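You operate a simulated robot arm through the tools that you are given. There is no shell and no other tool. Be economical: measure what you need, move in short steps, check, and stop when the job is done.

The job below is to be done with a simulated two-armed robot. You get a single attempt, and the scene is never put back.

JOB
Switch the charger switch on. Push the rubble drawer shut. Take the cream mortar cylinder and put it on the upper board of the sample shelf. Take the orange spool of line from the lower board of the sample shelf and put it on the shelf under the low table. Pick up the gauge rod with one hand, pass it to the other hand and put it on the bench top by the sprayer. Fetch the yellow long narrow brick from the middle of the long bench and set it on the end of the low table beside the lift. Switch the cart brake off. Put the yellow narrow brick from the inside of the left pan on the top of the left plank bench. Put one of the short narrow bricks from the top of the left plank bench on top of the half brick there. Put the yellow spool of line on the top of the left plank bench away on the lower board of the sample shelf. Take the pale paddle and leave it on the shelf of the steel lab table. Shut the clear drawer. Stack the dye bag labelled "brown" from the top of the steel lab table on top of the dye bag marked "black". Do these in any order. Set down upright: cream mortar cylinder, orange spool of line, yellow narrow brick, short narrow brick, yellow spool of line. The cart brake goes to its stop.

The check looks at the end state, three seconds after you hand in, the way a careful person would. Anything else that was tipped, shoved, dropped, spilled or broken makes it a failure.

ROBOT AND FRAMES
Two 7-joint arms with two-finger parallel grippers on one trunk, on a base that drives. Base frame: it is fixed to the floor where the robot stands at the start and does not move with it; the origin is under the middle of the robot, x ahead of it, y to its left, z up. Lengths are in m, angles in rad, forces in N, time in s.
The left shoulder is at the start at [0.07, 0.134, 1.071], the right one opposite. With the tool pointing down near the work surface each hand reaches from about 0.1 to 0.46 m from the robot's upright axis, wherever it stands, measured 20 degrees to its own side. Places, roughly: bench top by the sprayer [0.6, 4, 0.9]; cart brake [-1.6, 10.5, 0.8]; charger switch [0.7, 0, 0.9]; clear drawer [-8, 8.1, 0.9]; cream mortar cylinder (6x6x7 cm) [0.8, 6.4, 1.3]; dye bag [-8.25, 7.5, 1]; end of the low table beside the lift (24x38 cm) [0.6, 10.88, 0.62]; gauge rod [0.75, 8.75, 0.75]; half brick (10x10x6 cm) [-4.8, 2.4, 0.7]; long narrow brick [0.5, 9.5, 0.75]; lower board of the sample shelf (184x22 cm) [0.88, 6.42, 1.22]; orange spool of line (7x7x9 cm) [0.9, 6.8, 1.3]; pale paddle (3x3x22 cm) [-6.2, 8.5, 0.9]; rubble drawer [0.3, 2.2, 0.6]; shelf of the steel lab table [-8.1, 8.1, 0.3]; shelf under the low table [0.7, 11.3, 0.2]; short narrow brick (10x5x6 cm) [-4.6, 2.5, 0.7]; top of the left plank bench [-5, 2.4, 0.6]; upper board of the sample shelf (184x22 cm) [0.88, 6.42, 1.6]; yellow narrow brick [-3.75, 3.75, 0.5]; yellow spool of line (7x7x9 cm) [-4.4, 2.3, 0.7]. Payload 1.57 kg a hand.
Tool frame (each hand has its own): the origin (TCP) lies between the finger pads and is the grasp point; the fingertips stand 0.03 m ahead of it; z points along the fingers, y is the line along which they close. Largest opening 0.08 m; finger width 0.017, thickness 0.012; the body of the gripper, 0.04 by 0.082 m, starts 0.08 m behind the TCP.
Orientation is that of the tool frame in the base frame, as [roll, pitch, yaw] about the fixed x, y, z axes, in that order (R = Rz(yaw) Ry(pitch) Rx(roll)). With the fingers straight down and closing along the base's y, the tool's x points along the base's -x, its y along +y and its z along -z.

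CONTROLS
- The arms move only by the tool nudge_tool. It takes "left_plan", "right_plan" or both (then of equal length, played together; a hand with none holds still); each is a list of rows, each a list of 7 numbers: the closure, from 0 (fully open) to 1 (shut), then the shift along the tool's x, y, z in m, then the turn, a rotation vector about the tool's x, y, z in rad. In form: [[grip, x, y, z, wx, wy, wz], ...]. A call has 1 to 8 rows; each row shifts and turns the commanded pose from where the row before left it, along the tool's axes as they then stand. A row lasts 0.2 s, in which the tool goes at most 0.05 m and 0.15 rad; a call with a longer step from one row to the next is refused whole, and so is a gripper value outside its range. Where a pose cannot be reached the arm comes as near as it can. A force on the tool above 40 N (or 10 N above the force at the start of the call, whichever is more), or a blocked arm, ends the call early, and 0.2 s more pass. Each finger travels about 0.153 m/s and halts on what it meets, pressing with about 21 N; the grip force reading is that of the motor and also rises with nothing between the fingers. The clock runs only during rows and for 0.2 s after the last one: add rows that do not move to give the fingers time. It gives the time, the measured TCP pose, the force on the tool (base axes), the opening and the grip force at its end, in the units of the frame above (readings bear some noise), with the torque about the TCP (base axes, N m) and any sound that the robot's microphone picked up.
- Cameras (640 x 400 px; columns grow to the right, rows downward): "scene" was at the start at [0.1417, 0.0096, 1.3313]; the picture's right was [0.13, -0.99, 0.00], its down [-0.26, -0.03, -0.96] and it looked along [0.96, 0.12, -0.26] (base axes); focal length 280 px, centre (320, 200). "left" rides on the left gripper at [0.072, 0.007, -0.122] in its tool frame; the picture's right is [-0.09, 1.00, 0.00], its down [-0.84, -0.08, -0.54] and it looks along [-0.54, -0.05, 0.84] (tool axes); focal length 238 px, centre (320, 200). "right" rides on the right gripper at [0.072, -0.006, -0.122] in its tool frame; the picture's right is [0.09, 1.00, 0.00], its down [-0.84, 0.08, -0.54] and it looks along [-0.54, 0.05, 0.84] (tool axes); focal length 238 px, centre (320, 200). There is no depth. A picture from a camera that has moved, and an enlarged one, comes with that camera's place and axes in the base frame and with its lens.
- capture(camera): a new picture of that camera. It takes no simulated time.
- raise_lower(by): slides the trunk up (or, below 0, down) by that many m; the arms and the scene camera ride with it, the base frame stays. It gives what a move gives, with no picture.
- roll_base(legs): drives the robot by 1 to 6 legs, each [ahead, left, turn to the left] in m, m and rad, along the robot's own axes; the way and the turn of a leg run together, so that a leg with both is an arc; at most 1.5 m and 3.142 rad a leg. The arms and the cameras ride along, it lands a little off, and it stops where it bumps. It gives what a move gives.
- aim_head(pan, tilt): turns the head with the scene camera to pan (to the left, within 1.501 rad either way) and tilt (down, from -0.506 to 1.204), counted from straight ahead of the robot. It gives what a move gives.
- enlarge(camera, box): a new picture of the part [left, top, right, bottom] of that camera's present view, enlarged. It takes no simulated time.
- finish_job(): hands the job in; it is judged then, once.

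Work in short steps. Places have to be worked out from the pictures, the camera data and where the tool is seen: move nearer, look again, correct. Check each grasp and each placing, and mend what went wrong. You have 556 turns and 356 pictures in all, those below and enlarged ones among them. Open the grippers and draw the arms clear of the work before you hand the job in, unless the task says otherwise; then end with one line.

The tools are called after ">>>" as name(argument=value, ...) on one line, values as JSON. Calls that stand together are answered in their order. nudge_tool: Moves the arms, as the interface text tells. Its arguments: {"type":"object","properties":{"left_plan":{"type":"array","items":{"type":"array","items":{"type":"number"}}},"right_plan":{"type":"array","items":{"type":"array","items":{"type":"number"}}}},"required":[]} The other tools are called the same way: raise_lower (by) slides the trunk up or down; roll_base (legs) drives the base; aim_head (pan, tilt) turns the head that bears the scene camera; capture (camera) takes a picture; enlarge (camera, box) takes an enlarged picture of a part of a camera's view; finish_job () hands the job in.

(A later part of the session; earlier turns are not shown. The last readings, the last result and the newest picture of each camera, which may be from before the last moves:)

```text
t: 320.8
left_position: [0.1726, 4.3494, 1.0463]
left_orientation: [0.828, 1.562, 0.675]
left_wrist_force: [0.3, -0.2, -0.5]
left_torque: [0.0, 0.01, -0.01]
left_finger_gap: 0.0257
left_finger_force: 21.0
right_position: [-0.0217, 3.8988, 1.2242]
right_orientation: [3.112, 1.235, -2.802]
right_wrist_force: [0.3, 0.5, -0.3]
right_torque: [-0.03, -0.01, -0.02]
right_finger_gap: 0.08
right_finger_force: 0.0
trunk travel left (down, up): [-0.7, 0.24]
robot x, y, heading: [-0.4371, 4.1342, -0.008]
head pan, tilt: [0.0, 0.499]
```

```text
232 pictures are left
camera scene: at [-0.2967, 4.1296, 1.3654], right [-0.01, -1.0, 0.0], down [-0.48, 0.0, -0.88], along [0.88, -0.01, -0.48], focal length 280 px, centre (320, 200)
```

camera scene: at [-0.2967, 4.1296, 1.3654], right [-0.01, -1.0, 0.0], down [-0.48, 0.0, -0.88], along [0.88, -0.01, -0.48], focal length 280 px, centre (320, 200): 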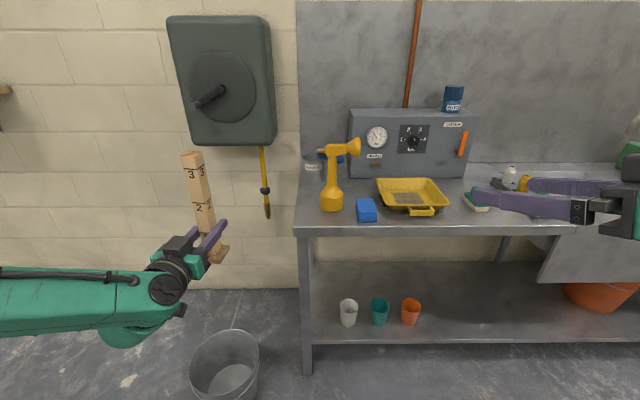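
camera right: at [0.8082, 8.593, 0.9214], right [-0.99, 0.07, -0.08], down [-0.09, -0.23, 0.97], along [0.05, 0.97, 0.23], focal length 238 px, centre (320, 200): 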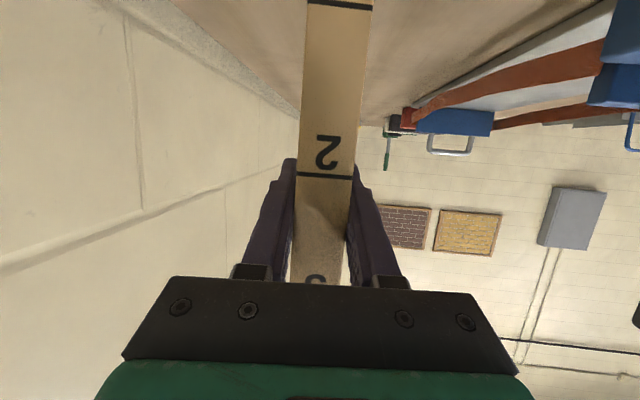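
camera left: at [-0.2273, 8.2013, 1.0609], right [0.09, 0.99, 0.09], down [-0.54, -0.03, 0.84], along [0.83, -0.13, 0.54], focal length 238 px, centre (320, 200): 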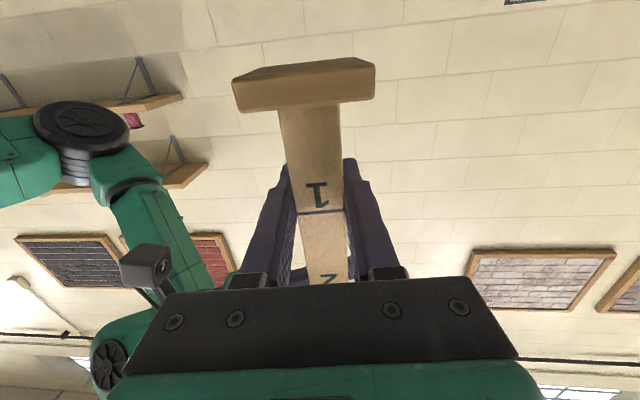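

The yellow sprayer stands near (0.49,4.08), sponge and tray to its right, a canister behind. I need a precise map: move ahead 0.2 (the rod stays left of the bench end), raise the trunk and look down.

>>> raise_lower(by=0.15)

>>> roll_base(legs=[[0.2, 0.05, 0.008]])

>>> aim_head(pan=0.0, tilt=0.75)

>>> capture(camera="scene")

```text
t: 322.5
left_position: [0.173, 4.3482, 1.1962]
left_orientation: [0.816, 1.562, 0.663]
left_wrist_force: [0.0, 0.1, -1.6]
left_torque: [0.01, -0.02, 0.0]
left_finger_gap: 0.0257
left_finger_force: 20.6
right_position: [-0.0218, 3.8984, 1.3735]
right_orientation: [3.115, 1.233, -2.802]
right_wrist_force: [1.2, 0.5, -0.1]
right_torque: [-0.03, -0.01, -0.03]
right_finger_gap: 0.0799
right_finger_force: 0.1
trunk travel left (down, up): [-0.85, 0.09]
robot x, y, heading: [-0.4359, 4.1335, -0.009]
head pan, tilt: [0.0, 0.499]
```

```text
t: 324.2
left_position: [0.37, 4.4001, 1.1978]
left_orientation: [0.701, 1.559, 0.554]
left_wrist_force: [0.3, -0.3, -0.9]
left_torque: [-0.02, -0.03, 0.01]
left_finger_gap: 0.0256
left_finger_force: 20.6
right_position: [0.1786, 3.9495, 1.3753]
right_orientation: [3.113, 1.237, -2.795]
right_wrist_force: [0.1, 0.5, -0.4]
right_torque: [0.02, -0.03, 0.02]
right_finger_gap: 0.08
right_finger_force: 0.1
trunk travel left (down, up): [-0.85, 0.09]
robot x, y, heading: [-0.2323, 4.1814, -0.001]
head pan, tilt: [0.0, 0.499]
```

```text
t: 324.9
left_position: [0.3738, 4.4017, 1.1969]
left_orientation: [0.84, 1.563, 0.693]
left_wrist_force: [-0.3, -0.1, -1.1]
left_torque: [0.01, 0.0, -0.02]
left_finger_gap: 0.0258
left_finger_force: 21.2
right_position: [0.184, 3.9498, 1.3743]
right_orientation: [3.112, 1.234, -2.795]
right_wrist_force: [-0.5, -0.4, 0.4]
right_torque: [-0.03, -0.02, 0.0]
right_finger_gap: 0.0801
right_finger_force: 0.0
trunk travel left (down, up): [-0.85, 0.09]
robot x, y, heading: [-0.2364, 4.1811, 0.001]
head pan, tilt: [0.0, 0.75]
```

```text
231 pictures are left
camera scene: at [-0.1014, 4.1792, 1.4934], right [0.0, -1.0, 0.0], down [-0.68, 0.0, -0.73], along [0.73, 0.0, -0.68], focal length 280 px, centre (320, 200)
```

scene: 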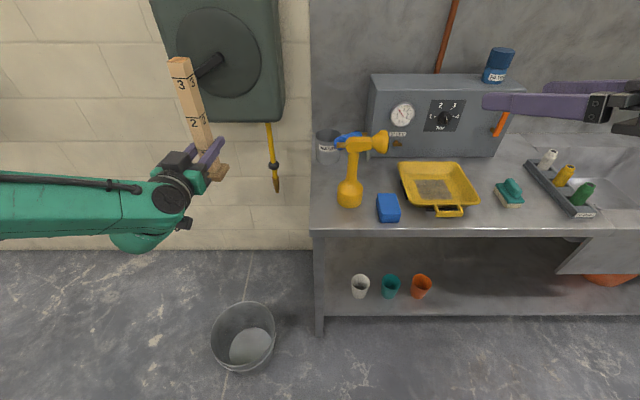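

Mapping: bench edge x≈0.41, left end y≈4.20, sprayer (0.51,4.09), canister (0.73,4.15), tray from y≤3.92; the free spot near (0.62,4.0) suits a top-down placing. With this low side grip I'll first stand the rod at the front-left corner (0.44,4.16), then regrasp from above with the same left hand.

>>> roll_base(legs=[[0, -0.24, 0]])

>>> raise_lower(by=-0.17)

>>> roll_base(legs=[[0.05, 0, 0]])

>>> capture(camera="left")

>>> capture(camera="scene")

```text
t: 326.7
left_position: [0.3722, 4.1625, 1.1955]
left_orientation: [0.577, 1.562, 0.433]
left_wrist_force: [-0.5, 1.3, -2.1]
left_torque: [0.0, -0.01, -0.01]
left_finger_gap: 0.0258
left_finger_force: 21.5
right_position: [0.1836, 3.7107, 1.3758]
right_orientation: [3.12, 1.234, -2.788]
right_wrist_force: [0.3, 0.0, -0.3]
right_torque: [-0.02, 0.04, -0.02]
right_finger_gap: 0.0799
right_finger_force: 0.0
trunk travel left (down, up): [-0.85, 0.09]
robot x, y, heading: [-0.2352, 3.9371, 0.002]
head pan, tilt: [0.0, 0.75]
```

```text
t: 328.6
left_position: [0.3732, 4.1603, 1.0267]
left_orientation: [0.808, 1.561, 0.661]
left_wrist_force: [-0.3, 0.9, -1.6]
left_torque: [0.02, -0.01, -0.03]
left_finger_gap: 0.0257
left_finger_force: 21.2
right_position: [0.1827, 3.7084, 1.2047]
right_orientation: [3.114, 1.235, -2.796]
right_wrist_force: [-0.7, 0.0, 0.2]
right_torque: [-0.03, 0.01, 0.01]
right_finger_gap: 0.0798
right_finger_force: 0.2
trunk travel left (down, up): [-0.68, 0.26]
robot x, y, heading: [-0.2339, 3.9401, 0.001]
head pan, tilt: [0.0, 0.75]
```

```text
t: 329.6
left_position: [0.4204, 4.1592, 1.0284]
left_orientation: [0.671, 1.558, 0.523]
left_wrist_force: [-0.3, 1.3, -2.0]
left_torque: [0.0, 0.01, 0.0]
left_finger_gap: 0.0257
left_finger_force: 20.6
right_position: [0.2296, 3.7071, 1.2049]
right_orientation: [3.116, 1.237, -2.793]
right_wrist_force: [-0.4, 0.2, -0.4]
right_torque: [-0.03, -0.01, 0.0]
right_finger_gap: 0.08
right_finger_force: 0.0
trunk travel left (down, up): [-0.68, 0.26]
robot x, y, heading: [-0.1834, 3.9399, -0.002]
head pan, tilt: [0.0, 0.75]
```

```text
230 pictures are left
camera left: at [0.301, 4.1848, 0.9541], right [0.14, 0.98, 0.1], down [-0.56, 0.0, 0.83], along [0.82, -0.17, 0.55], focal length 238 px, centre (320, 200)
```

left: 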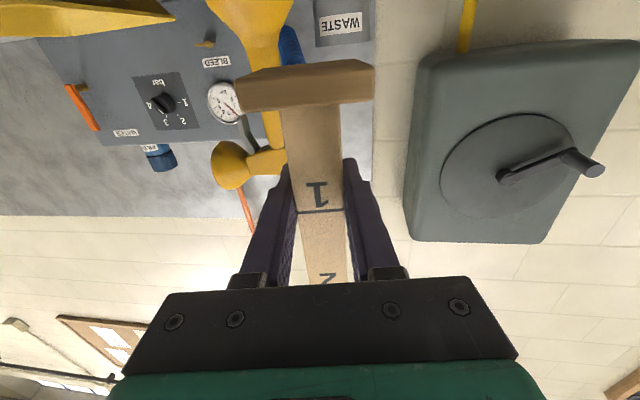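

```text
229 pictures are left
camera scene: at [-0.0558, 3.9364, 1.3238], right [0.0, -1.0, 0.0], down [-0.68, 0.0, -0.73], along [0.73, 0.0, -0.68], focal length 280 px, centre (320, 200)
```

scene: 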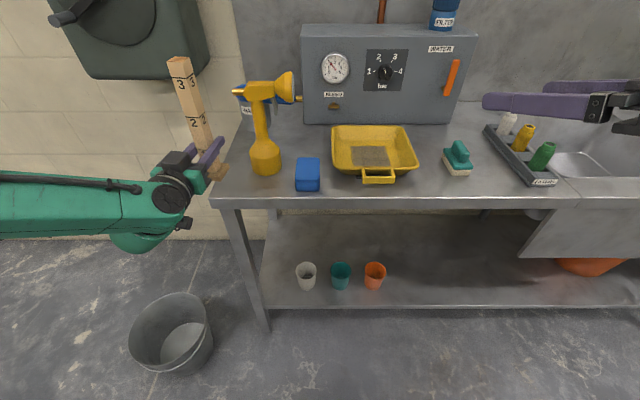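

The front-left corner is too cramped. Better: place directly from the left side with the hand pointing right (camera overhanging beyond the bench end) at about (0.60,4.115). I back off, raise, and swing the left hand to point right again.

>>> roll_base(legs=[[-0.25, 0, 0]])

>>> raise_lower(by=0.17)

>>> nudge_tool(left_plan=[[1, 0, -0.0457, -0.0185, 0, 0, 0], [1, 0, -0.0457, -0.0185, 0, 0, 0], [1, 0, -0.0457, -0.0185, 0, 0, 0], [1, 0, -0.0457, -0.0185, 0, 0, 0], [1, 0, 0, 0, 0.149, 0, 0], [1, 0, 0, 0, 0.149, 0, 0], [1, 0, 0, 0, 0.149, 0, 0], [1, 0, 0, 0, 0.149, 0, 0]])

>>> nudge_tool(left_plan=[[1, 0, 0, 0, 0.149, 0, 0], [1, 0, 0, 0, 0.149, 0, 0], [1, 0, 0, 0, 0.149, 0, 0], [1, 0, 0, 0, 0.149, 0, 0], [1, 0, 0, 0, 0, 0, 0]])

>>> capture(camera="scene")

```text
t: 331.4
left_position: [0.1707, 4.1609, 1.0255]
left_orientation: [0.86, 1.562, 0.718]
left_wrist_force: [0.5, 0.6, -1.9]
left_torque: [0.03, 0.01, 0.04]
left_finger_gap: 0.0259
left_finger_force: 20.9
right_position: [-0.0191, 3.7092, 1.204]
right_orientation: [3.113, 1.233, -2.792]
right_wrist_force: [0.1, 0.3, -0.4]
right_torque: [-0.02, -0.02, 0.01]
right_finger_gap: 0.0803
right_finger_force: 0.0
trunk travel left (down, up): [-0.68, 0.26]
robot x, y, heading: [-0.4442, 3.9398, 0.004]
head pan, tilt: [0.0, 0.75]
```

```text
t: 333.3
left_position: [0.1691, 4.1614, 1.1959]
left_orientation: [0.822, 1.563, 0.68]
left_wrist_force: [0.4, 1.0, -1.3]
left_torque: [-0.02, 0.01, 0.03]
left_finger_gap: 0.0257
left_finger_force: 20.4
right_position: [-0.0202, 3.71, 1.3745]
right_orientation: [3.113, 1.236, -2.793]
right_wrist_force: [0.0, 0.1, 0.1]
right_torque: [0.02, 0.03, 0.04]
right_finger_gap: 0.08
right_finger_force: 0.0
trunk travel left (down, up): [-0.85, 0.09]
robot x, y, heading: [-0.4396, 3.9387, 0.0]
head pan, tilt: [0.0, 0.75]
```

```text
t: 335.1
left_position: [0.1463, 4.1493, 1.1863]
left_orientation: [1.58, 1.564, 0.84]
left_wrist_force: [-0.4, 0.4, -0.3]
left_torque: [0.04, -0.01, -0.01]
left_finger_gap: 0.0255
left_finger_force: 20.9
left hand out of reach, approached as far as the arm can: row 1, 2, 3, 4
right_position: [-0.0187, 3.7098, 1.3742]
right_orientation: [3.113, 1.234, -2.793]
right_wrist_force: [0.4, -0.4, 0.0]
right_torque: [0.0, 0.02, 0.02]
right_finger_gap: 0.0799
right_finger_force: 0.1
trunk travel left (down, up): [-0.85, 0.09]
robot x, y, heading: [-0.4354, 3.9428, 0.004]
head pan, tilt: [0.0, 0.75]
```

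```text
t: 336.3
left_position: [0.1366, 4.1456, 1.195]
left_orientation: [2.079, 1.559, 0.746]
left_wrist_force: [-0.1, -0.2, -2.3]
left_torque: [-0.04, 0.01, -0.01]
left_finger_gap: 0.0256
left_finger_force: 21.4
left hand out of reach, approached as far as the arm can: row 4
right_position: [-0.0216, 3.71, 1.3744]
right_orientation: [3.116, 1.235, -2.79]
right_wrist_force: [0.8, 0.3, 0.5]
right_torque: [-0.02, -0.01, -0.01]
right_finger_gap: 0.08
right_finger_force: 0.1
trunk travel left (down, up): [-0.85, 0.09]
robot x, y, heading: [-0.4378, 3.9375, -0.0]
head pan, tilt: [0.0, 0.75]
```

```text
228 pictures are left
camera scene: at [-0.3068, 3.9377, 1.4935], right [0.0, -1.0, 0.0], down [-0.68, 0.0, -0.73], along [0.73, 0.0, -0.68], focal length 280 px, centre (320, 200)
```

scene: 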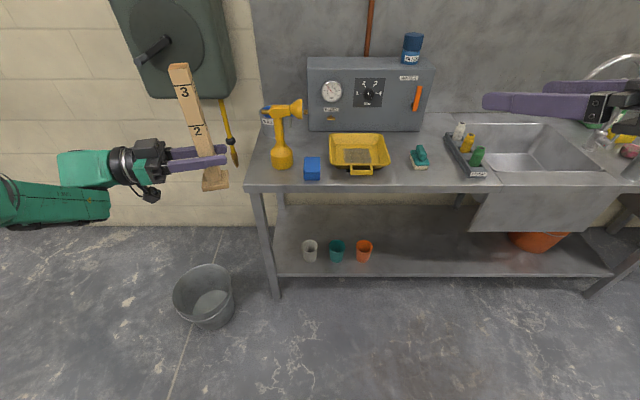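

Hand points right with the rod at (0.14,4.15). I'll go around the sprayer: shift left, lower, drive in beside the bench end, then slide right.

>>> roll_base(legs=[[0, 0.1, 0]])

>>> raise_lower(by=-0.15)

>>> roll_base(legs=[[0.45, 0, 0]])

>>> aim_head(pan=0.25, tilt=0.75)

>>> capture(camera="scene")

>>> capture(camera="left")

```text
t: 337.5
left_position: [0.1365, 4.239, 1.1961]
left_orientation: [2.309, 1.558, 0.974]
left_wrist_force: [-0.3, 0.3, -1.6]
left_torque: [-0.02, -0.04, 0.04]
left_finger_gap: 0.0257
left_finger_force: 21.3
right_position: [-0.0199, 3.8021, 1.3729]
right_orientation: [3.1, 1.237, -2.806]
right_wrist_force: [0.2, 0.1, -0.9]
right_torque: [0.05, -0.02, 0.03]
right_finger_gap: 0.0801
right_finger_force: 0.1
trunk travel left (down, up): [-0.85, 0.09]
robot x, y, heading: [-0.4366, 4.0366, -0.003]
head pan, tilt: [0.0, 0.75]
```

```text
t: 339.2
left_position: [0.1354, 4.2427, 1.0444]
left_orientation: [2.077, 1.56, 0.744]
left_wrist_force: [0.5, -0.6, -1.7]
left_torque: [-0.03, 0.01, 0.01]
left_finger_gap: 0.0257
left_finger_force: 21.0
right_position: [-0.0194, 3.8063, 1.2241]
right_orientation: [3.111, 1.236, -2.794]
right_wrist_force: [0.5, 1.0, 0.5]
right_torque: [-0.01, 0.0, 0.0]
right_finger_gap: 0.0801
right_finger_force: 0.0
trunk travel left (down, up): [-0.7, 0.24]
robot x, y, heading: [-0.4401, 4.0343, 0.0]
head pan, tilt: [0.0, 0.75]
```

```text
t: 341.9
left_position: [0.5824, 4.2399, 1.0459]
left_orientation: [2.053, 1.56, 0.712]
left_wrist_force: [0.1, -0.3, -0.8]
left_torque: [-0.03, -0.03, 0.01]
left_finger_gap: 0.0262
left_finger_force: 21.4
right_position: [0.4271, 3.8039, 1.2253]
right_orientation: [3.111, 1.235, -2.798]
right_wrist_force: [0.6, -0.2, 0.6]
right_torque: [0.0, -0.02, 0.04]
right_finger_gap: 0.0802
right_finger_force: 0.0
trunk travel left (down, up): [-0.7, 0.24]
robot x, y, heading: [0.0086, 4.0391, 0.001]
head pan, tilt: [0.0, 0.75]
```

```text
t: 342.7
left_position: [0.5842, 4.2397, 1.046]
left_orientation: [2.111, 1.562, 0.775]
left_wrist_force: [0.4, -0.7, -2.4]
left_torque: [-0.04, -0.02, 0.0]
left_finger_gap: 0.0261
left_finger_force: 21.3
right_position: [0.4265, 3.8048, 1.2236]
right_orientation: [3.112, 1.234, -2.799]
right_wrist_force: [-0.1, -0.1, 0.0]
right_torque: [0.01, 0.0, 0.03]
right_finger_gap: 0.0798
right_finger_force: 0.0
trunk travel left (down, up): [-0.7, 0.24]
robot x, y, heading: [0.0066, 4.033, -0.001]
head pan, tilt: [0.25, 0.75]
```

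```text
227 pictures are left
camera scene: at [0.1395, 4.0546, 1.3433], right [0.24, -0.97, 0.0], down [-0.66, -0.17, -0.73], along [0.71, 0.18, -0.68], focal length 280 px, centre (320, 200)
```

scene: 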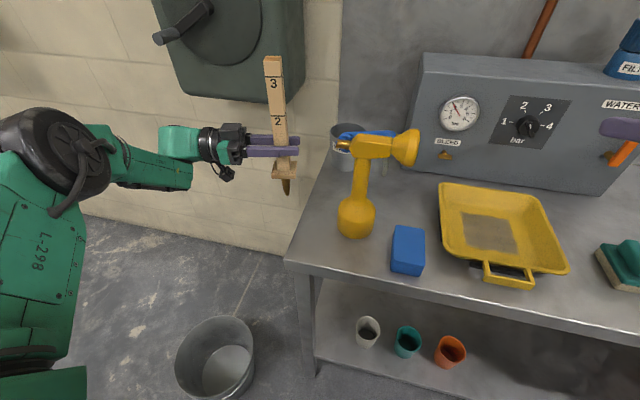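

```text
226 pictures are left
camera left: at [0.563, 4.3619, 0.973], right [0.97, 0.23, 0.1], down [-0.21, 0.5, 0.84], along [0.14, -0.83, 0.54], focal length 238 px, centre (320, 200)
```

left: 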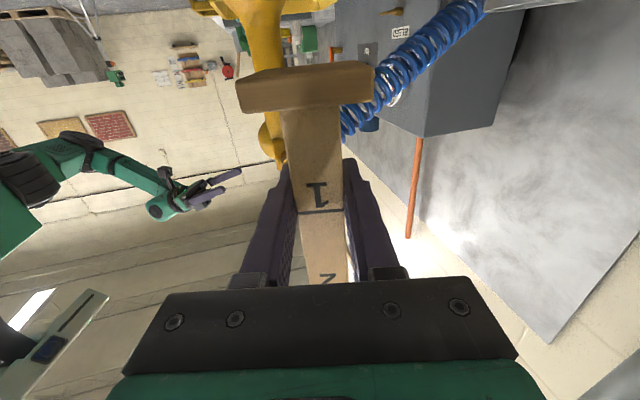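

The air hose stays at x≥0.65 and the canister at x≥0.68; (0.585,4.12) is clear. Slide right 0.12, then lower.

>>> roll_base(legs=[[0, -0.12, 0]])

>>> capture(camera="scene")

>>> capture(camera="left")

```text
t: 343.9
left_position: [0.5851, 4.1194, 1.0435]
left_orientation: [2.013, 1.561, 0.673]
left_wrist_force: [0.6, 1.0, -2.7]
left_torque: [0.0, 0.01, -0.04]
left_finger_gap: 0.026
left_finger_force: 21.3
right_position: [0.4257, 3.6845, 1.2246]
right_orientation: [3.117, 1.233, -2.793]
right_wrist_force: [0.1, -0.8, -0.2]
right_torque: [0.0, 0.02, -0.02]
right_finger_gap: 0.0797
right_finger_force: 0.0
trunk travel left (down, up): [-0.7, 0.24]
robot x, y, heading: [0.01, 3.9179, -0.002]
head pan, tilt: [0.25, 0.75]
```

```text
225 pictures are left
camera scene: at [0.1389, 3.9352, 1.3433], right [0.24, -0.97, 0.0], down [-0.66, -0.17, -0.73], along [0.71, 0.18, -0.68], focal length 280 px, centre (320, 200)
```

scene: 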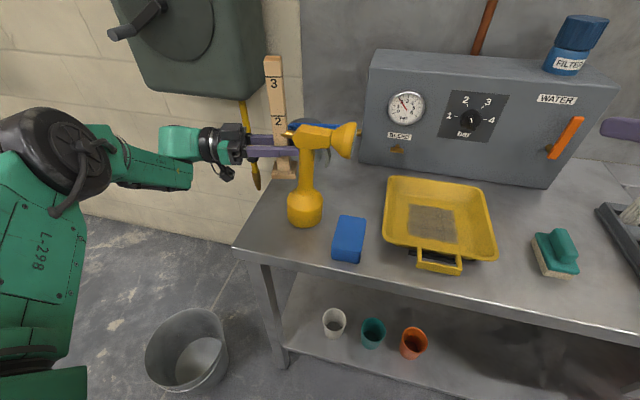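

```text
224 pictures are left
camera left: at [0.5626, 4.2417, 0.9725], right [0.97, 0.23, 0.1], down [-0.21, 0.51, 0.84], along [0.14, -0.83, 0.54], focal length 238 px, centre (320, 200)
```

left: 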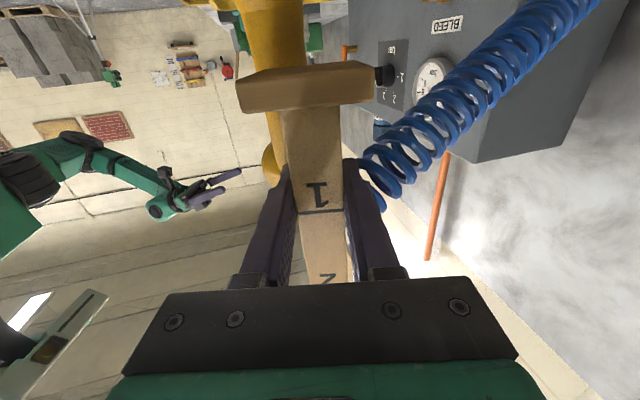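

Clear of sprayer and hose by a few cm. Lower 5 cm then creep to contact.

>>> nudge_tool(left_plan=[[1, 0.025, 0, 0, 0, 0, 0], [1, 0.025, 0, 0, 0, 0, 0], [1, 0, 0, 0, 0, 0, 0]])

>>> enlarge(camera="scene", box=[180, 40, 380, 260])

```text
t: 344.8
left_position: [0.5642, 4.1144, 1.0102]
left_orientation: [2.235, 1.561, 0.899]
left_wrist_force: [0.1, -0.3, -1.7]
left_torque: [-0.01, 0.03, 0.04]
left_finger_gap: 0.0259
left_finger_force: 21.2
left hand out of reach, approached as far as the arm can: row 1, 2
right_position: [0.4264, 3.684, 1.2242]
right_orientation: [3.112, 1.235, -2.799]
right_wrist_force: [-0.3, -0.2, 0.6]
right_torque: [0.02, 0.04, -0.01]
right_finger_gap: 0.0799
right_finger_force: 0.2
trunk travel left (down, up): [-0.7, 0.24]
robot x, y, heading: [0.0079, 3.9165, 0.001]
head pan, tilt: [0.25, 0.75]
```

```text
1.82 times, centred on (280, 150) of scene
camera zoom: at [0.1387, 3.9333, 1.3434], right [0.24, -0.97, 0.0], down [-0.66, -0.17, -0.73], along [0.71, 0.18, -0.68], focal length 510 px, centre (393, 291)
```

zoom: 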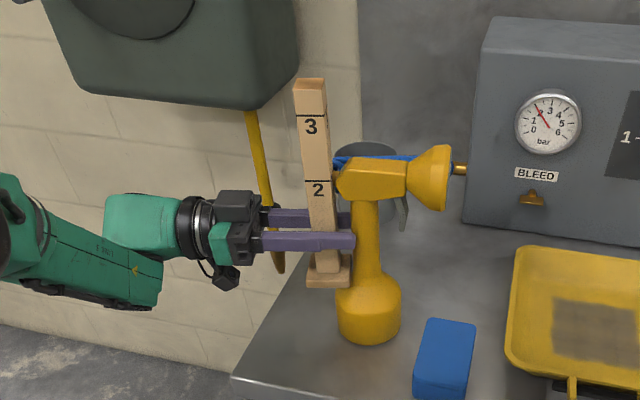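

The arm is at its limit, so I nudge the base 2.5 cm ahead and lower with the trunk.

>>> roll_base(legs=[[0.025, 0, 0]])

>>> raise_lower(by=-0.02)

>>> enlarge(camera="scene", box=[180, 40, 380, 260])

>>> capture(camera="left")

```text
t: 345.6
left_position: [0.5866, 4.1153, 1.0124]
left_orientation: [2.011, 1.558, 0.673]
left_wrist_force: [-0.9, 0.0, -1.7]
left_torque: [0.03, 0.01, 0.01]
left_finger_gap: 0.0256
left_finger_force: 20.3
right_position: [0.4476, 3.6837, 1.226]
right_orientation: [3.118, 1.241, -2.794]
right_wrist_force: [0.1, -0.3, 0.4]
right_torque: [-0.01, 0.02, 0.0]
right_finger_gap: 0.0798
right_finger_force: 0.1
trunk travel left (down, up): [-0.7, 0.24]
robot x, y, heading: [0.0349, 3.9197, -0.009]
head pan, tilt: [0.25, 0.75]
```

```text
t: 346.2
left_position: [0.5895, 4.1156, 0.9892]
left_orientation: [2.27, 1.56, 0.935]
left_wrist_force: [-1.5, 2.0, 1.0]
left_torque: [0.02, 0.05, -0.06]
left_finger_gap: 0.0257
left_finger_force: 21.1
right_position: [0.4522, 3.6838, 1.2054]
right_orientation: [3.112, 1.235, -2.798]
right_wrist_force: [1.1, -0.2, -0.7]
right_torque: [-0.03, -0.02, 0.0]
right_finger_gap: 0.0802
right_finger_force: 0.1
trunk travel left (down, up): [-0.68, 0.26]
robot x, y, heading: [0.0361, 3.9149, -0.003]
head pan, tilt: [0.25, 0.75]
```

```text
1.82 times, centred on (280, 150) of scene
camera zoom: at [0.1641, 3.9335, 1.3233], right [0.24, -0.97, 0.0], down [-0.66, -0.17, -0.73], along [0.71, 0.18, -0.68], focal length 510 px, centre (393, 291)
```

zoom: 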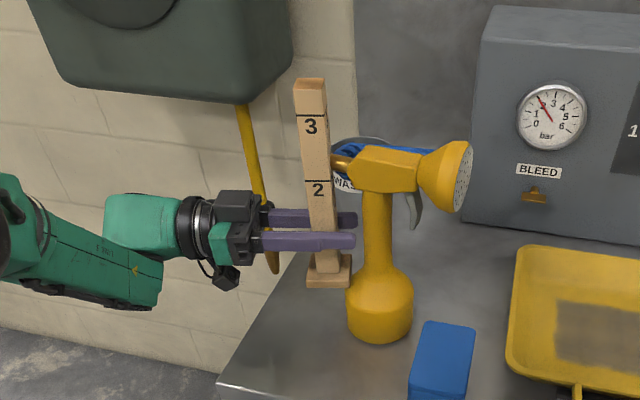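

```text
221 pictures are left
camera left: at [0.5671, 4.2354, 0.9184], right [0.97, 0.23, 0.1], down [-0.21, 0.5, 0.84], along [0.14, -0.83, 0.53], focal length 238 px, centre (320, 200)
```

left: 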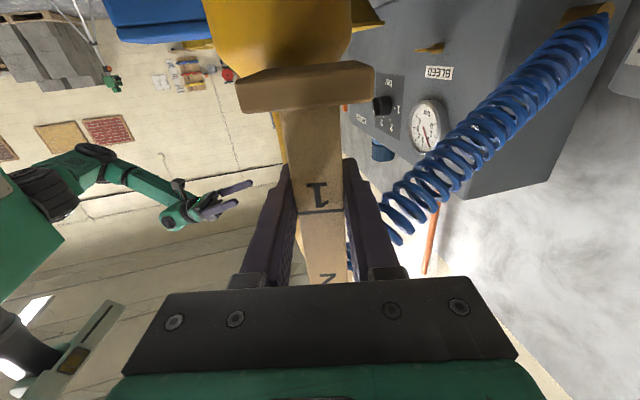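

A slight upward force (~3 N change) appears; lower 4 mm and check.

>>> raise_lower(by=-0.005)

```text
t: 346.8
left_position: [0.5892, 4.1132, 0.9846]
left_orientation: [2.22, 1.558, 0.884]
left_wrist_force: [0.0, 2.2, -0.1]
left_torque: [0.02, 0.0, -0.01]
left_finger_gap: 0.0255
left_finger_force: 21.0
right_position: [0.452, 3.6838, 1.1993]
right_orientation: [3.114, 1.236, -2.796]
right_wrist_force: [-0.3, -0.5, 0.2]
right_torque: [0.02, 0.01, -0.02]
right_finger_gap: 0.0796
right_finger_force: 0.0
trunk travel left (down, up): [-0.675, 0.265]
robot x, y, heading: [0.0342, 3.9168, -0.003]
head pan, tilt: [0.25, 0.75]
```

>>> raise_lower(by=-0.005)

>>> raise_lower(by=-0.004)

>>> enlarge(camera="scene", box=[240, 100, 340, 200])

```text
t: 347.3
left_position: [0.5885, 4.1128, 0.98]
left_orientation: [2.371, 1.56, 1.035]
left_wrist_force: [0.6, 0.4, -0.8]
left_torque: [0.0, 0.06, -0.01]
left_finger_gap: 0.0258
left_finger_force: 20.7
right_position: [0.4522, 3.6824, 1.1952]
right_orientation: [3.111, 1.235, -2.799]
right_wrist_force: [1.1, 0.6, 0.4]
right_torque: [0.01, 0.01, 0.0]
right_finger_gap: 0.0797
right_finger_force: 0.0
trunk travel left (down, up): [-0.67, 0.27]
robot x, y, heading: [0.0339, 3.9156, -0.003]
head pan, tilt: [0.25, 0.75]
```

```text
t: 347.8
left_position: [0.5891, 4.1128, 0.9746]
left_orientation: [2.26, 1.56, 0.922]
left_wrist_force: [-0.3, 0.1, -1.5]
left_torque: [-0.04, -0.04, -0.01]
left_finger_gap: 0.0256
left_finger_force: 20.9
right_position: [0.4515, 3.6837, 1.1898]
right_orientation: [3.112, 1.236, -2.799]
right_wrist_force: [0.4, 0.1, 0.1]
right_torque: [-0.01, 0.0, 0.01]
right_finger_gap: 0.0803
right_finger_force: 0.1
trunk travel left (down, up): [-0.666, 0.274]
robot x, y, heading: [0.0332, 3.9149, -0.003]
head pan, tilt: [0.25, 0.75]
```

```text
4.00 times, centred on (290, 150) of scene
camera zoom: at [0.1642, 3.9335, 1.3093], right [0.24, -0.97, 0.0], down [-0.66, -0.17, -0.73], along [0.71, 0.18, -0.68], focal length 1122 px, centre (440, 400)
```

zoom: 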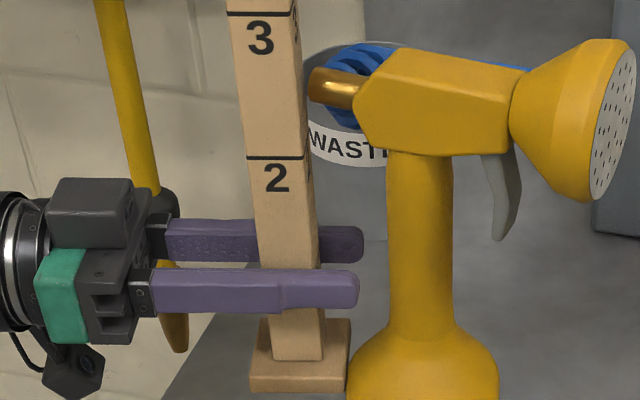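

No contact yet; continue down in small steps.

>>> raise_lower(by=-0.005)

>>> raise_lower(by=-0.005)

>>> capture(camera="left")

```text
t: 348.4
left_position: [0.5894, 4.1133, 0.9712]
left_orientation: [2.242, 1.56, 0.905]
left_wrist_force: [1.0, -0.4, -1.2]
left_torque: [-0.05, -0.01, -0.02]
left_finger_gap: 0.0257
left_finger_force: 21.1
right_position: [0.4509, 3.6846, 1.1854]
right_orientation: [3.112, 1.237, -2.797]
right_wrist_force: [0.2, 0.4, 0.5]
right_torque: [-0.01, -0.02, 0.0]
right_finger_gap: 0.0801
right_finger_force: 0.0
trunk travel left (down, up): [-0.661, 0.279]
robot x, y, heading: [0.033, 3.9155, -0.003]
head pan, tilt: [0.25, 0.75]
```

```text
t: 348.9
left_position: [0.5898, 4.1139, 0.9655]
left_orientation: [2.243, 1.559, 0.909]
left_wrist_force: [0.1, -0.1, -1.6]
left_torque: [-0.03, 0.01, 0.02]
left_finger_gap: 0.0256
left_finger_force: 21.1
right_position: [0.4511, 3.684, 1.1814]
right_orientation: [3.112, 1.236, -2.798]
right_wrist_force: [0.2, 0.1, -0.8]
right_torque: [0.0, -0.01, -0.01]
right_finger_gap: 0.08
right_finger_force: 0.1
trunk travel left (down, up): [-0.656, 0.284]
robot x, y, heading: [0.033, 3.9125, -0.004]
head pan, tilt: [0.25, 0.75]
```

```text
219 pictures are left
camera left: at [0.5672, 4.2355, 0.8944], right [0.97, 0.23, 0.1], down [-0.21, 0.5, 0.84], along [0.14, -0.83, 0.53], focal length 238 px, centre (320, 200)
```

left: 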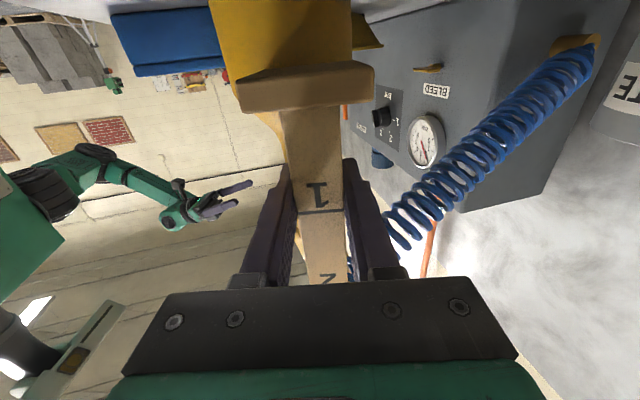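

The foot bottom is at ≈0.902 and the bench ≈0.87. I shift 1.2 cm left so the wrist camera clears the bench end, then lower 2 cm.

>>> roll_base(legs=[[0, 0.014, 0]])

>>> raise_lower(by=-0.02)

>>> aim_head(pan=0.45, tilt=0.75)

>>> capture(camera="scene")

```text
t: 349.7
left_position: [0.5897, 4.1254, 0.966]
left_orientation: [2.345, 1.56, 1.009]
left_wrist_force: [-0.1, -0.6, -1.8]
left_torque: [0.0, 0.0, 0.03]
left_finger_gap: 0.0262
left_finger_force: 21.0
right_position: [0.4516, 3.6949, 1.1798]
right_orientation: [3.104, 1.237, -2.805]
right_wrist_force: [0.3, 0.7, 0.2]
right_torque: [-0.02, 0.0, 0.02]
right_finger_gap: 0.0799
right_finger_force: 0.0
trunk travel left (down, up): [-0.656, 0.284]
robot x, y, heading: [0.0364, 3.9281, -0.004]
head pan, tilt: [0.25, 0.75]
```

```text
t: 350.4
left_position: [0.5899, 4.128, 0.9454]
left_orientation: [2.2, 1.56, 0.864]
left_wrist_force: [0.4, -0.5, -1.0]
left_torque: [0.0, -0.01, 0.03]
left_finger_gap: 0.0258
left_finger_force: 20.6
right_position: [0.4504, 3.6973, 1.1605]
right_orientation: [3.113, 1.236, -2.798]
right_wrist_force: [0.7, 0.8, -0.1]
right_torque: [0.01, -0.04, 0.0]
right_finger_gap: 0.0801
right_finger_force: 0.1
trunk travel left (down, up): [-0.636, 0.304]
robot x, y, heading: [0.0326, 3.934, -0.006]
head pan, tilt: [0.25, 0.75]
```

```text
t: 351.1
left_position: [0.5901, 4.1262, 0.9469]
left_orientation: [2.24, 1.56, 0.904]
left_wrist_force: [-0.1, -0.6, -1.0]
left_torque: [0.01, 0.02, -0.02]
left_finger_gap: 0.0258
left_finger_force: 21.1
right_position: [0.4514, 3.6981, 1.1612]
right_orientation: [3.112, 1.237, -2.8]
right_wrist_force: [0.5, -1.6, -0.9]
right_torque: [0.03, -0.01, 0.01]
right_finger_gap: 0.0798
right_finger_force: 0.1
trunk travel left (down, up): [-0.636, 0.304]
robot x, y, heading: [0.0316, 3.9317, 0.001]
head pan, tilt: [0.45, 0.75]
```

```text
218 pictures are left
camera scene: at [0.1585, 3.963, 1.2794], right [0.43, -0.9, 0.0], down [-0.62, -0.29, -0.73], along [0.66, 0.32, -0.68], focal length 280 px, centre (320, 200)
```

scene: 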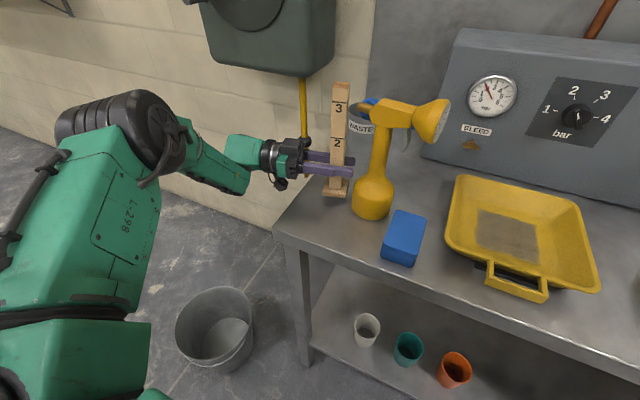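

Looks good; continue to contact.

>>> raise_lower(by=-0.006)

>>> raise_lower(by=-0.005)

>>> raise_lower(by=-0.005)

```text
t: 351.6
left_position: [0.5887, 4.1273, 0.94]
left_orientation: [2.238, 1.562, 0.902]
left_wrist_force: [1.4, -0.1, -1.2]
left_torque: [-0.02, -0.01, 0.04]
left_finger_gap: 0.0259
left_finger_force: 21.0
right_position: [0.4517, 3.6962, 1.1546]
right_orientation: [3.113, 1.236, -2.801]
right_wrist_force: [-0.1, -0.8, -0.5]
right_torque: [0.01, 0.02, 0.02]
right_finger_gap: 0.0801
right_finger_force: 0.1
trunk travel left (down, up): [-0.63, 0.31]
robot x, y, heading: [0.0336, 3.9283, -0.005]
head pan, tilt: [0.45, 0.75]
```

```text
t: 352.2
left_position: [0.5893, 4.1279, 0.9359]
left_orientation: [2.238, 1.56, 0.901]
left_wrist_force: [-0.4, 1.1, -1.3]
left_torque: [0.0, -0.01, 0.02]
left_finger_gap: 0.0259
left_finger_force: 21.2
right_position: [0.4517, 3.6973, 1.1496]
right_orientation: [3.112, 1.236, -2.8]
right_wrist_force: [-1.3, -0.3, 0.4]
right_torque: [-0.01, -0.03, 0.02]
right_finger_gap: 0.0801
right_finger_force: 0.1
trunk travel left (down, up): [-0.625, 0.315]
robot x, y, heading: [0.0338, 3.9316, -0.005]
head pan, tilt: [0.45, 0.75]
```

```text
t: 352.7
left_position: [0.5896, 4.1268, 0.9292]
left_orientation: [2.234, 1.56, 0.897]
left_wrist_force: [-0.3, 0.1, -2.6]
left_torque: [-0.05, -0.01, -0.04]
left_finger_gap: 0.0257
left_finger_force: 21.6
right_position: [0.4516, 3.6977, 1.1445]
right_orientation: [3.111, 1.236, -2.799]
right_wrist_force: [0.1, 0.2, 0.8]
right_torque: [0.0, -0.01, 0.0]
right_finger_gap: 0.0797
right_finger_force: 0.0
trunk travel left (down, up): [-0.62, 0.32]
robot x, y, heading: [0.0354, 3.9292, -0.004]
head pan, tilt: [0.45, 0.75]
```

>>> enlarge(camera="scene", box=[260, 100, 420, 230])

>>> enlarge(camera="left", box=[160, 0, 460, 190])

```text
3.08 times, centred on (340, 165) of scene
camera zoom: at [0.1585, 3.9631, 1.2633], right [0.43, -0.9, 0.0], down [-0.62, -0.29, -0.73], along [0.66, 0.32, -0.68], focal length 863 px, centre (258, 308)
```

zoom: 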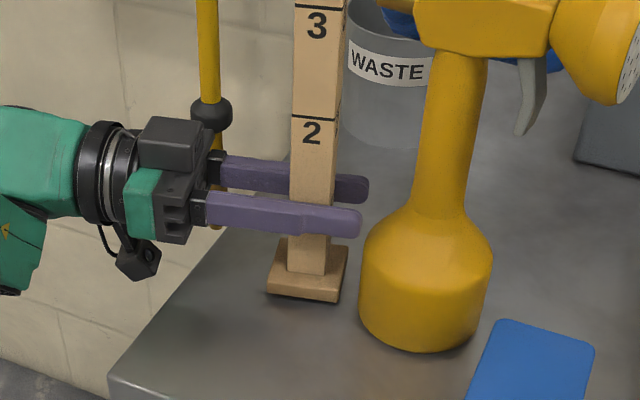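

```text
2.11 times, centred on (310, 95) of left
camera zoom: at [0.5674, 4.2491, 0.8585], right [0.97, 0.23, 0.1], down [-0.21, 0.5, 0.84], along [0.14, -0.83, 0.53], focal length 502 px, centre (341, 421)
```

zoom: 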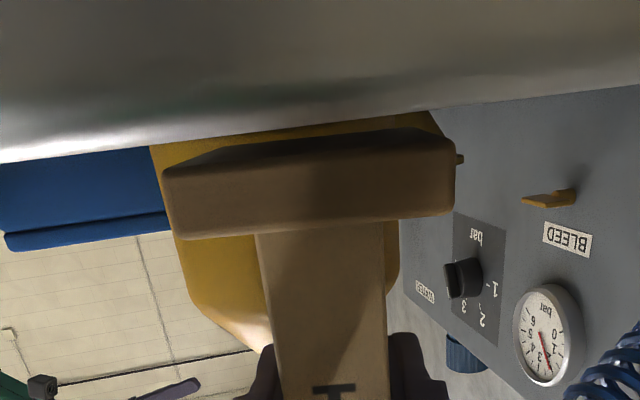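

>>> raise_lower(by=-0.004)

>>> raise_lower(by=-0.004)

>>> raise_lower(by=-0.004)

```text
t: 353.2
left_position: [0.5891, 4.1274, 0.926]
left_orientation: [2.236, 1.56, 0.898]
left_wrist_force: [-0.2, -0.5, -1.4]
left_torque: [0.0, 0.01, -0.02]
left_finger_gap: 0.0262
left_finger_force: 20.7
right_position: [0.4517, 3.6977, 1.1399]
right_orientation: [3.112, 1.235, -2.798]
right_wrist_force: [-0.8, 0.3, 0.3]
right_torque: [0.03, -0.03, -0.05]
right_finger_gap: 0.0801
right_finger_force: 0.1
trunk travel left (down, up): [-0.616, 0.324]
robot x, y, heading: [0.0348, 3.9285, -0.002]
head pan, tilt: [0.45, 0.75]
```

```text
t: 353.8
left_position: [0.5883, 4.1263, 0.9249]
left_orientation: [1.816, 1.559, 0.48]
left_wrist_force: [2.9, 2.2, 11.1]
left_torque: [0.46, 0.21, -0.18]
left_finger_gap: 0.0257
left_finger_force: 21.0
right_position: [0.451, 3.6971, 1.1374]
right_orientation: [3.114, 1.239, -2.797]
right_wrist_force: [0.3, 0.3, -0.8]
right_torque: [0.02, -0.04, 0.02]
right_finger_gap: 0.0799
right_finger_force: 0.1
trunk travel left (down, up): [-0.612, 0.328]
robot x, y, heading: [0.0365, 3.9301, -0.002]
head pan, tilt: [0.45, 0.75]
```

```text
t: 354.3
left_position: [0.587, 4.1266, 0.9204]
left_orientation: [1.897, 1.558, 0.561]
left_wrist_force: [3.3, 0.4, 18.3]
left_torque: [-0.1, 0.3, 0.06]
left_finger_gap: 0.0259
left_finger_force: 21.5
right_position: [0.448, 3.6966, 1.1324]
right_orientation: [3.112, 1.239, -2.799]
right_wrist_force: [0.2, 0.9, -0.1]
right_torque: [-0.03, 0.02, 0.01]
right_finger_gap: 0.0799
right_finger_force: 0.1
trunk travel left (down, up): [-0.608, 0.332]
robot x, y, heading: [0.0354, 3.9291, -0.002]
head pan, tilt: [0.45, 0.75]
```

Contact made. Relieve 4 mm, open only halfway (sprayer is close), then withdraw sideways to the left.

>>> raise_lower(by=0.004)

>>> nudge_tool(left_plan=[[0.8, 0, 0, 0, 0, 0, 0], [0.5, 0, 0, 0, 0, 0, 0], [0.5, 0, 0, 0, 0, 0, 0]])

>>> enlarge(camera="scene", box=[260, 60, 420, 230])

```text
t: 354.8
left_position: [0.5878, 4.1262, 0.9205]
left_orientation: [2.593, 1.558, 1.255]
left_wrist_force: [-0.4, -2.0, 1.6]
left_torque: [-0.15, 0.07, -0.01]
left_finger_gap: 0.0258
left_finger_force: 20.9
right_position: [0.4499, 3.6961, 1.1362]
right_orientation: [3.111, 1.237, -2.799]
right_wrist_force: [0.0, -0.4, -0.1]
right_torque: [0.03, -0.01, 0.02]
right_finger_gap: 0.0805
right_finger_force: 0.2
trunk travel left (down, up): [-0.612, 0.328]
robot x, y, heading: [0.0304, 3.9301, -0.001]
head pan, tilt: [0.45, 0.75]
```

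```text
t: 355.6
left_position: [0.5899, 4.128, 0.9217]
left_orientation: [2.243, 1.56, 0.906]
left_wrist_force: [-0.4, 0.0, 1.0]
left_torque: [-0.01, 0.01, 0.03]
left_finger_gap: 0.04
left_finger_force: 0.0
right_position: [0.4508, 3.6975, 1.1364]
right_orientation: [3.112, 1.237, -2.8]
right_wrist_force: [0.0, 0.5, -0.7]
right_torque: [0.02, 0.02, 0.0]
right_finger_gap: 0.0799
right_finger_force: 0.0
trunk travel left (down, up): [-0.612, 0.328]
robot x, y, heading: [0.0349, 3.9303, -0.004]
head pan, tilt: [0.45, 0.75]
```

```text
2.35 times, centred on (340, 145) of scene
camera zoom: at [0.1581, 3.963, 1.2554], right [0.43, -0.9, 0.0], down [-0.62, -0.29, -0.73], along [0.66, 0.32, -0.68], focal length 660 px, centre (273, 329)
```

zoom: 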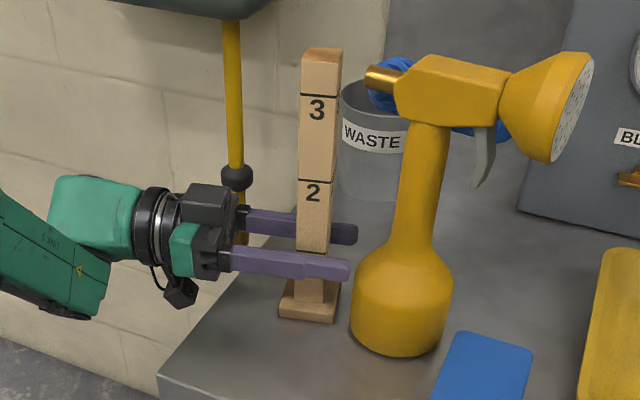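

Rod stands by itself. Withdraw along the hand's axis (back 3 cm, left 12.5 cm).

>>> roll_base(legs=[[-0.03, 0.126, 0]])

>>> capture(camera="scene")

```text
t: 356.9
left_position: [0.5597, 4.2518, 0.9222]
left_orientation: [2.235, 1.561, 0.894]
left_wrist_force: [0.3, 0.3, 0.6]
left_torque: [0.0, 0.0, 0.0]
left_finger_gap: 0.04
left_finger_force: 0.1
right_position: [0.4214, 3.8224, 1.1357]
right_orientation: [3.112, 1.236, -2.8]
right_wrist_force: [-0.3, 0.2, -0.1]
right_torque: [0.02, 0.0, 0.04]
right_finger_gap: 0.0801
right_finger_force: 0.1
trunk travel left (down, up): [-0.612, 0.328]
robot x, y, heading: [0.003, 4.0521, -0.009]
head pan, tilt: [0.45, 0.75]
```

```text
214 pictures are left
camera scene: at [0.1283, 4.0876, 1.2554], right [0.43, -0.9, 0.0], down [-0.61, -0.29, -0.73], along [0.66, 0.32, -0.68], focal length 280 px, centre (320, 200)
```

scene: 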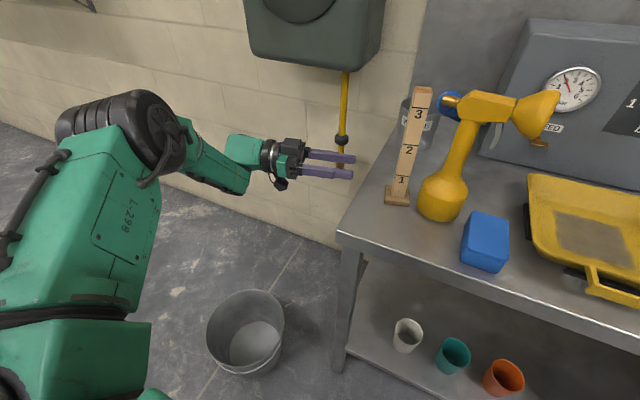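

The gauge rod stands by the sprayer. Now to the left area: back out, swing the left hand forward again, and turn to face -x to survey.

>>> roll_base(legs=[[-0.5, 0.05, 0]])

>>> nudge_tool(left_plan=[[0, 0, 0, 0, -0.149, 0, 0], [0, 0, 0, 0, -0.149, 0, 0], [0, 0, 0, 0, -0.149, 0, 0], [0, 0, 0, 0, -0.149, 0, 0], [0, 0, 0, 0, -0.149, 0, 0], [0, 0, 0, 0, -0.149, 0, 0], [0, 0, 0, 0, -0.149, 0, 0], [0, 0, 0, 0, -0.149, 0, 0]])

>>> roll_base(legs=[[0, 0, 1.57], [0, 0, 1.3]])

>>> aim_head(pan=0.0, tilt=0.25)

>>> capture(camera="scene")

```text
t: 359.9
left_position: [0.057, 4.3033, 0.9223]
left_orientation: [2.207, 1.56, 0.869]
left_wrist_force: [0.3, -0.9, -0.4]
left_torque: [0.03, 0.0, 0.0]
left_finger_gap: 0.0401
left_finger_force: 0.1
right_position: [-0.0798, 3.8732, 1.1359]
right_orientation: [3.112, 1.237, -2.799]
right_wrist_force: [-0.1, -0.3, -0.5]
right_torque: [0.0, -0.04, -0.01]
right_finger_gap: 0.0801
right_finger_force: 0.0
trunk travel left (down, up): [-0.612, 0.328]
robot x, y, heading: [-0.4975, 4.1079, -0.001]
head pan, tilt: [0.45, 0.75]
```

```text
t: 361.7
left_position: [0.0582, 4.3036, 0.9224]
left_orientation: [1.151, 1.56, 1.007]
left_wrist_force: [0.2, 0.1, 0.2]
left_torque: [0.01, -0.02, 0.05]
left_finger_gap: 0.0802
left_finger_force: 0.0
right_position: [-0.0797, 3.8724, 1.137]
right_orientation: [3.109, 1.235, -2.8]
right_wrist_force: [0.1, 0.4, 0.8]
right_torque: [-0.01, 0.03, 0.01]
right_finger_gap: 0.0798
right_finger_force: 0.1
trunk travel left (down, up): [-0.612, 0.328]
robot x, y, heading: [-0.5009, 4.1075, -0.006]
head pan, tilt: [0.45, 0.75]
```

```text
t: 369.1
left_position: [-1.0858, 4.0675, 0.922]
left_orientation: [1.015, 1.56, -2.549]
left_wrist_force: [-0.1, -0.1, -1.2]
left_torque: [0.01, -0.01, -0.02]
left_finger_gap: 0.0801
left_finger_force: 0.1
right_position: [-0.8342, 4.4432, 1.1358]
right_orientation: [3.11, 1.237, 0.062]
right_wrist_force: [0.5, 0.1, 0.3]
right_torque: [0.0, 0.0, 0.0]
right_finger_gap: 0.0801
right_finger_force: 0.1
trunk travel left (down, up): [-0.612, 0.328]
robot x, y, heading: [-0.4965, 4.1031, 2.86]
head pan, tilt: [0.45, 0.75]
```

```text
t: 370.0
left_position: [-1.0846, 4.0672, 0.9214]
left_orientation: [1.018, 1.561, -2.549]
left_wrist_force: [0.2, 0.2, -0.8]
left_torque: [0.03, 0.0, 0.0]
left_finger_gap: 0.0801
left_finger_force: 0.0
right_position: [-0.8342, 4.4445, 1.1358]
right_orientation: [3.111, 1.237, 0.063]
right_wrist_force: [0.0, -0.1, 0.0]
right_torque: [-0.02, 0.0, 0.0]
right_finger_gap: 0.0802
right_finger_force: 0.1
trunk travel left (down, up): [-0.612, 0.328]
robot x, y, heading: [-0.4965, 4.1078, 2.86]
head pan, tilt: [0.0, 0.25]
```

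```text
213 pictures are left
camera scene: at [-0.6364, 4.1438, 1.3004], right [0.28, 0.96, 0.0], down [0.24, -0.07, -0.97], along [-0.93, 0.27, -0.25], focal length 280 px, centre (320, 200)
```

scene: 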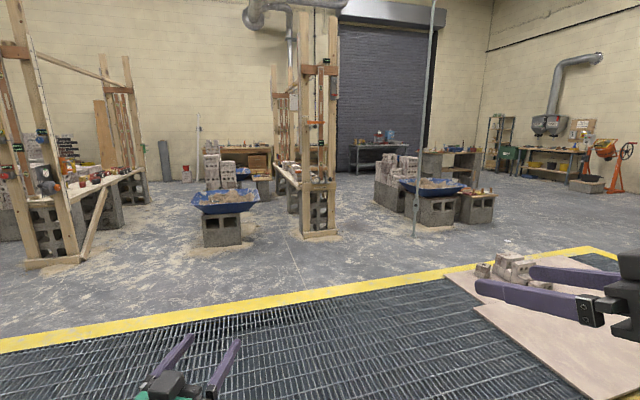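

Two blue pans on blocks are ahead (left pan near (-3.8,3.85)), the left plank bench beyond to the left. The grating looks flush; I square up to -x and drive 1.4 m across, then look.

>>> roll_base(legs=[[0, 0, 0.28], [1.3, 0, 0]])

>>> aim_head(pan=0.1, tilt=0.3)

>>> capture(camera="scene")

```text
t: 377.5
left_position: [-2.3487, 3.9056, 0.9222]
left_orientation: [1.018, 1.559, -2.262]
left_wrist_force: [0.4, -0.2, 1.0]
left_torque: [-0.01, 0.0, 0.04]
left_finger_gap: 0.08
left_finger_force: 0.0
right_position: [-2.2134, 4.3375, 1.138]
right_orientation: [3.111, 1.235, 0.347]
right_wrist_force: [-0.5, 0.6, -0.5]
right_torque: [-0.03, 0.03, -0.01]
right_finger_gap: 0.0799
right_finger_force: 0.0
trunk travel left (down, up): [-0.612, 0.328]
robot x, y, heading: [-1.7952, 4.1057, -3.135]
head pan, tilt: [0.0, 0.25]
```

```text
t: 378.1
left_position: [-2.3488, 3.9055, 0.9219]
left_orientation: [1.02, 1.561, -2.262]
left_wrist_force: [0.4, -0.1, 0.5]
left_torque: [0.02, 0.01, -0.05]
left_finger_gap: 0.0798
left_finger_force: 0.1
right_position: [-2.213, 4.3362, 1.1358]
right_orientation: [3.109, 1.236, 0.346]
right_wrist_force: [0.0, 0.0, -1.1]
right_torque: [0.03, 0.03, -0.01]
right_finger_gap: 0.0799
right_finger_force: 0.1
trunk travel left (down, up): [-0.612, 0.328]
robot x, y, heading: [-1.7968, 4.1074, -3.138]
head pan, tilt: [0.099, 0.3]
```

```text
212 pictures are left
camera scene: at [-1.9396, 4.0943, 1.2958], right [-0.1, 0.99, 0.0], down [0.29, 0.03, -0.96], along [-0.95, -0.1, -0.3], focal length 280 px, centre (320, 200)
```

scene: 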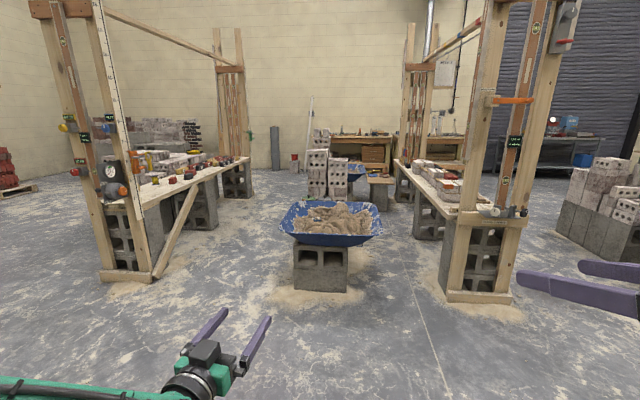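

>>> enlarge(camera="scene", box=[260, 180, 400, 300])

>>> enlarge(camera="scene", box=[90, 130, 290, 260])

```text
3.33 times, centred on (330, 240) of scene
camera zoom: at [-1.9396, 4.0943, 1.2958], right [-0.1, 0.99, 0.0], down [0.29, 0.03, -0.96], along [-0.95, -0.1, -0.3], focal length 935 px, centre (287, 67)
```

zoom: 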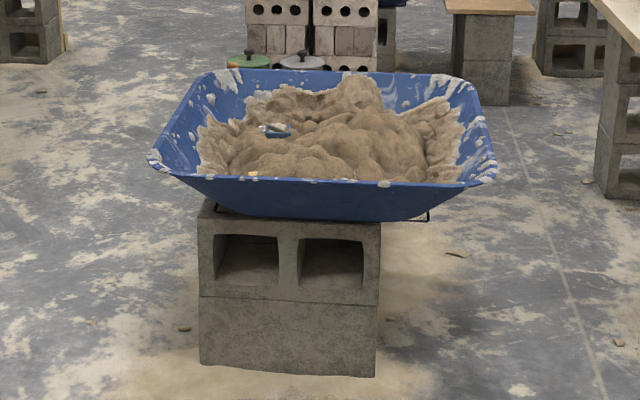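

```text
3.08 times, centred on (190, 195) of scene
camera zoom: at [-1.9396, 4.0943, 1.2958], right [-0.1, 0.99, 0.0], down [0.29, 0.03, -0.96], along [-0.95, -0.1, -0.3], focal length 863 px, centre (720, 215)
```

zoom: 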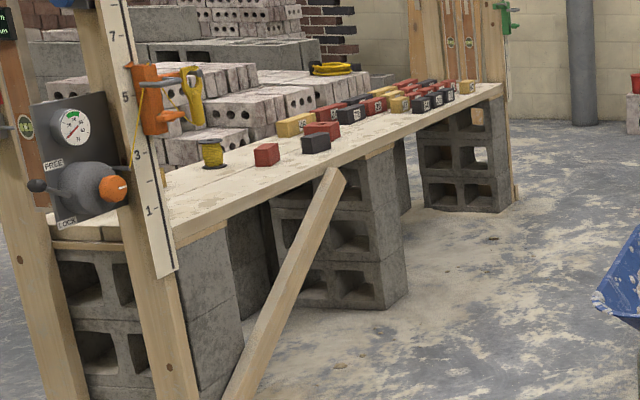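

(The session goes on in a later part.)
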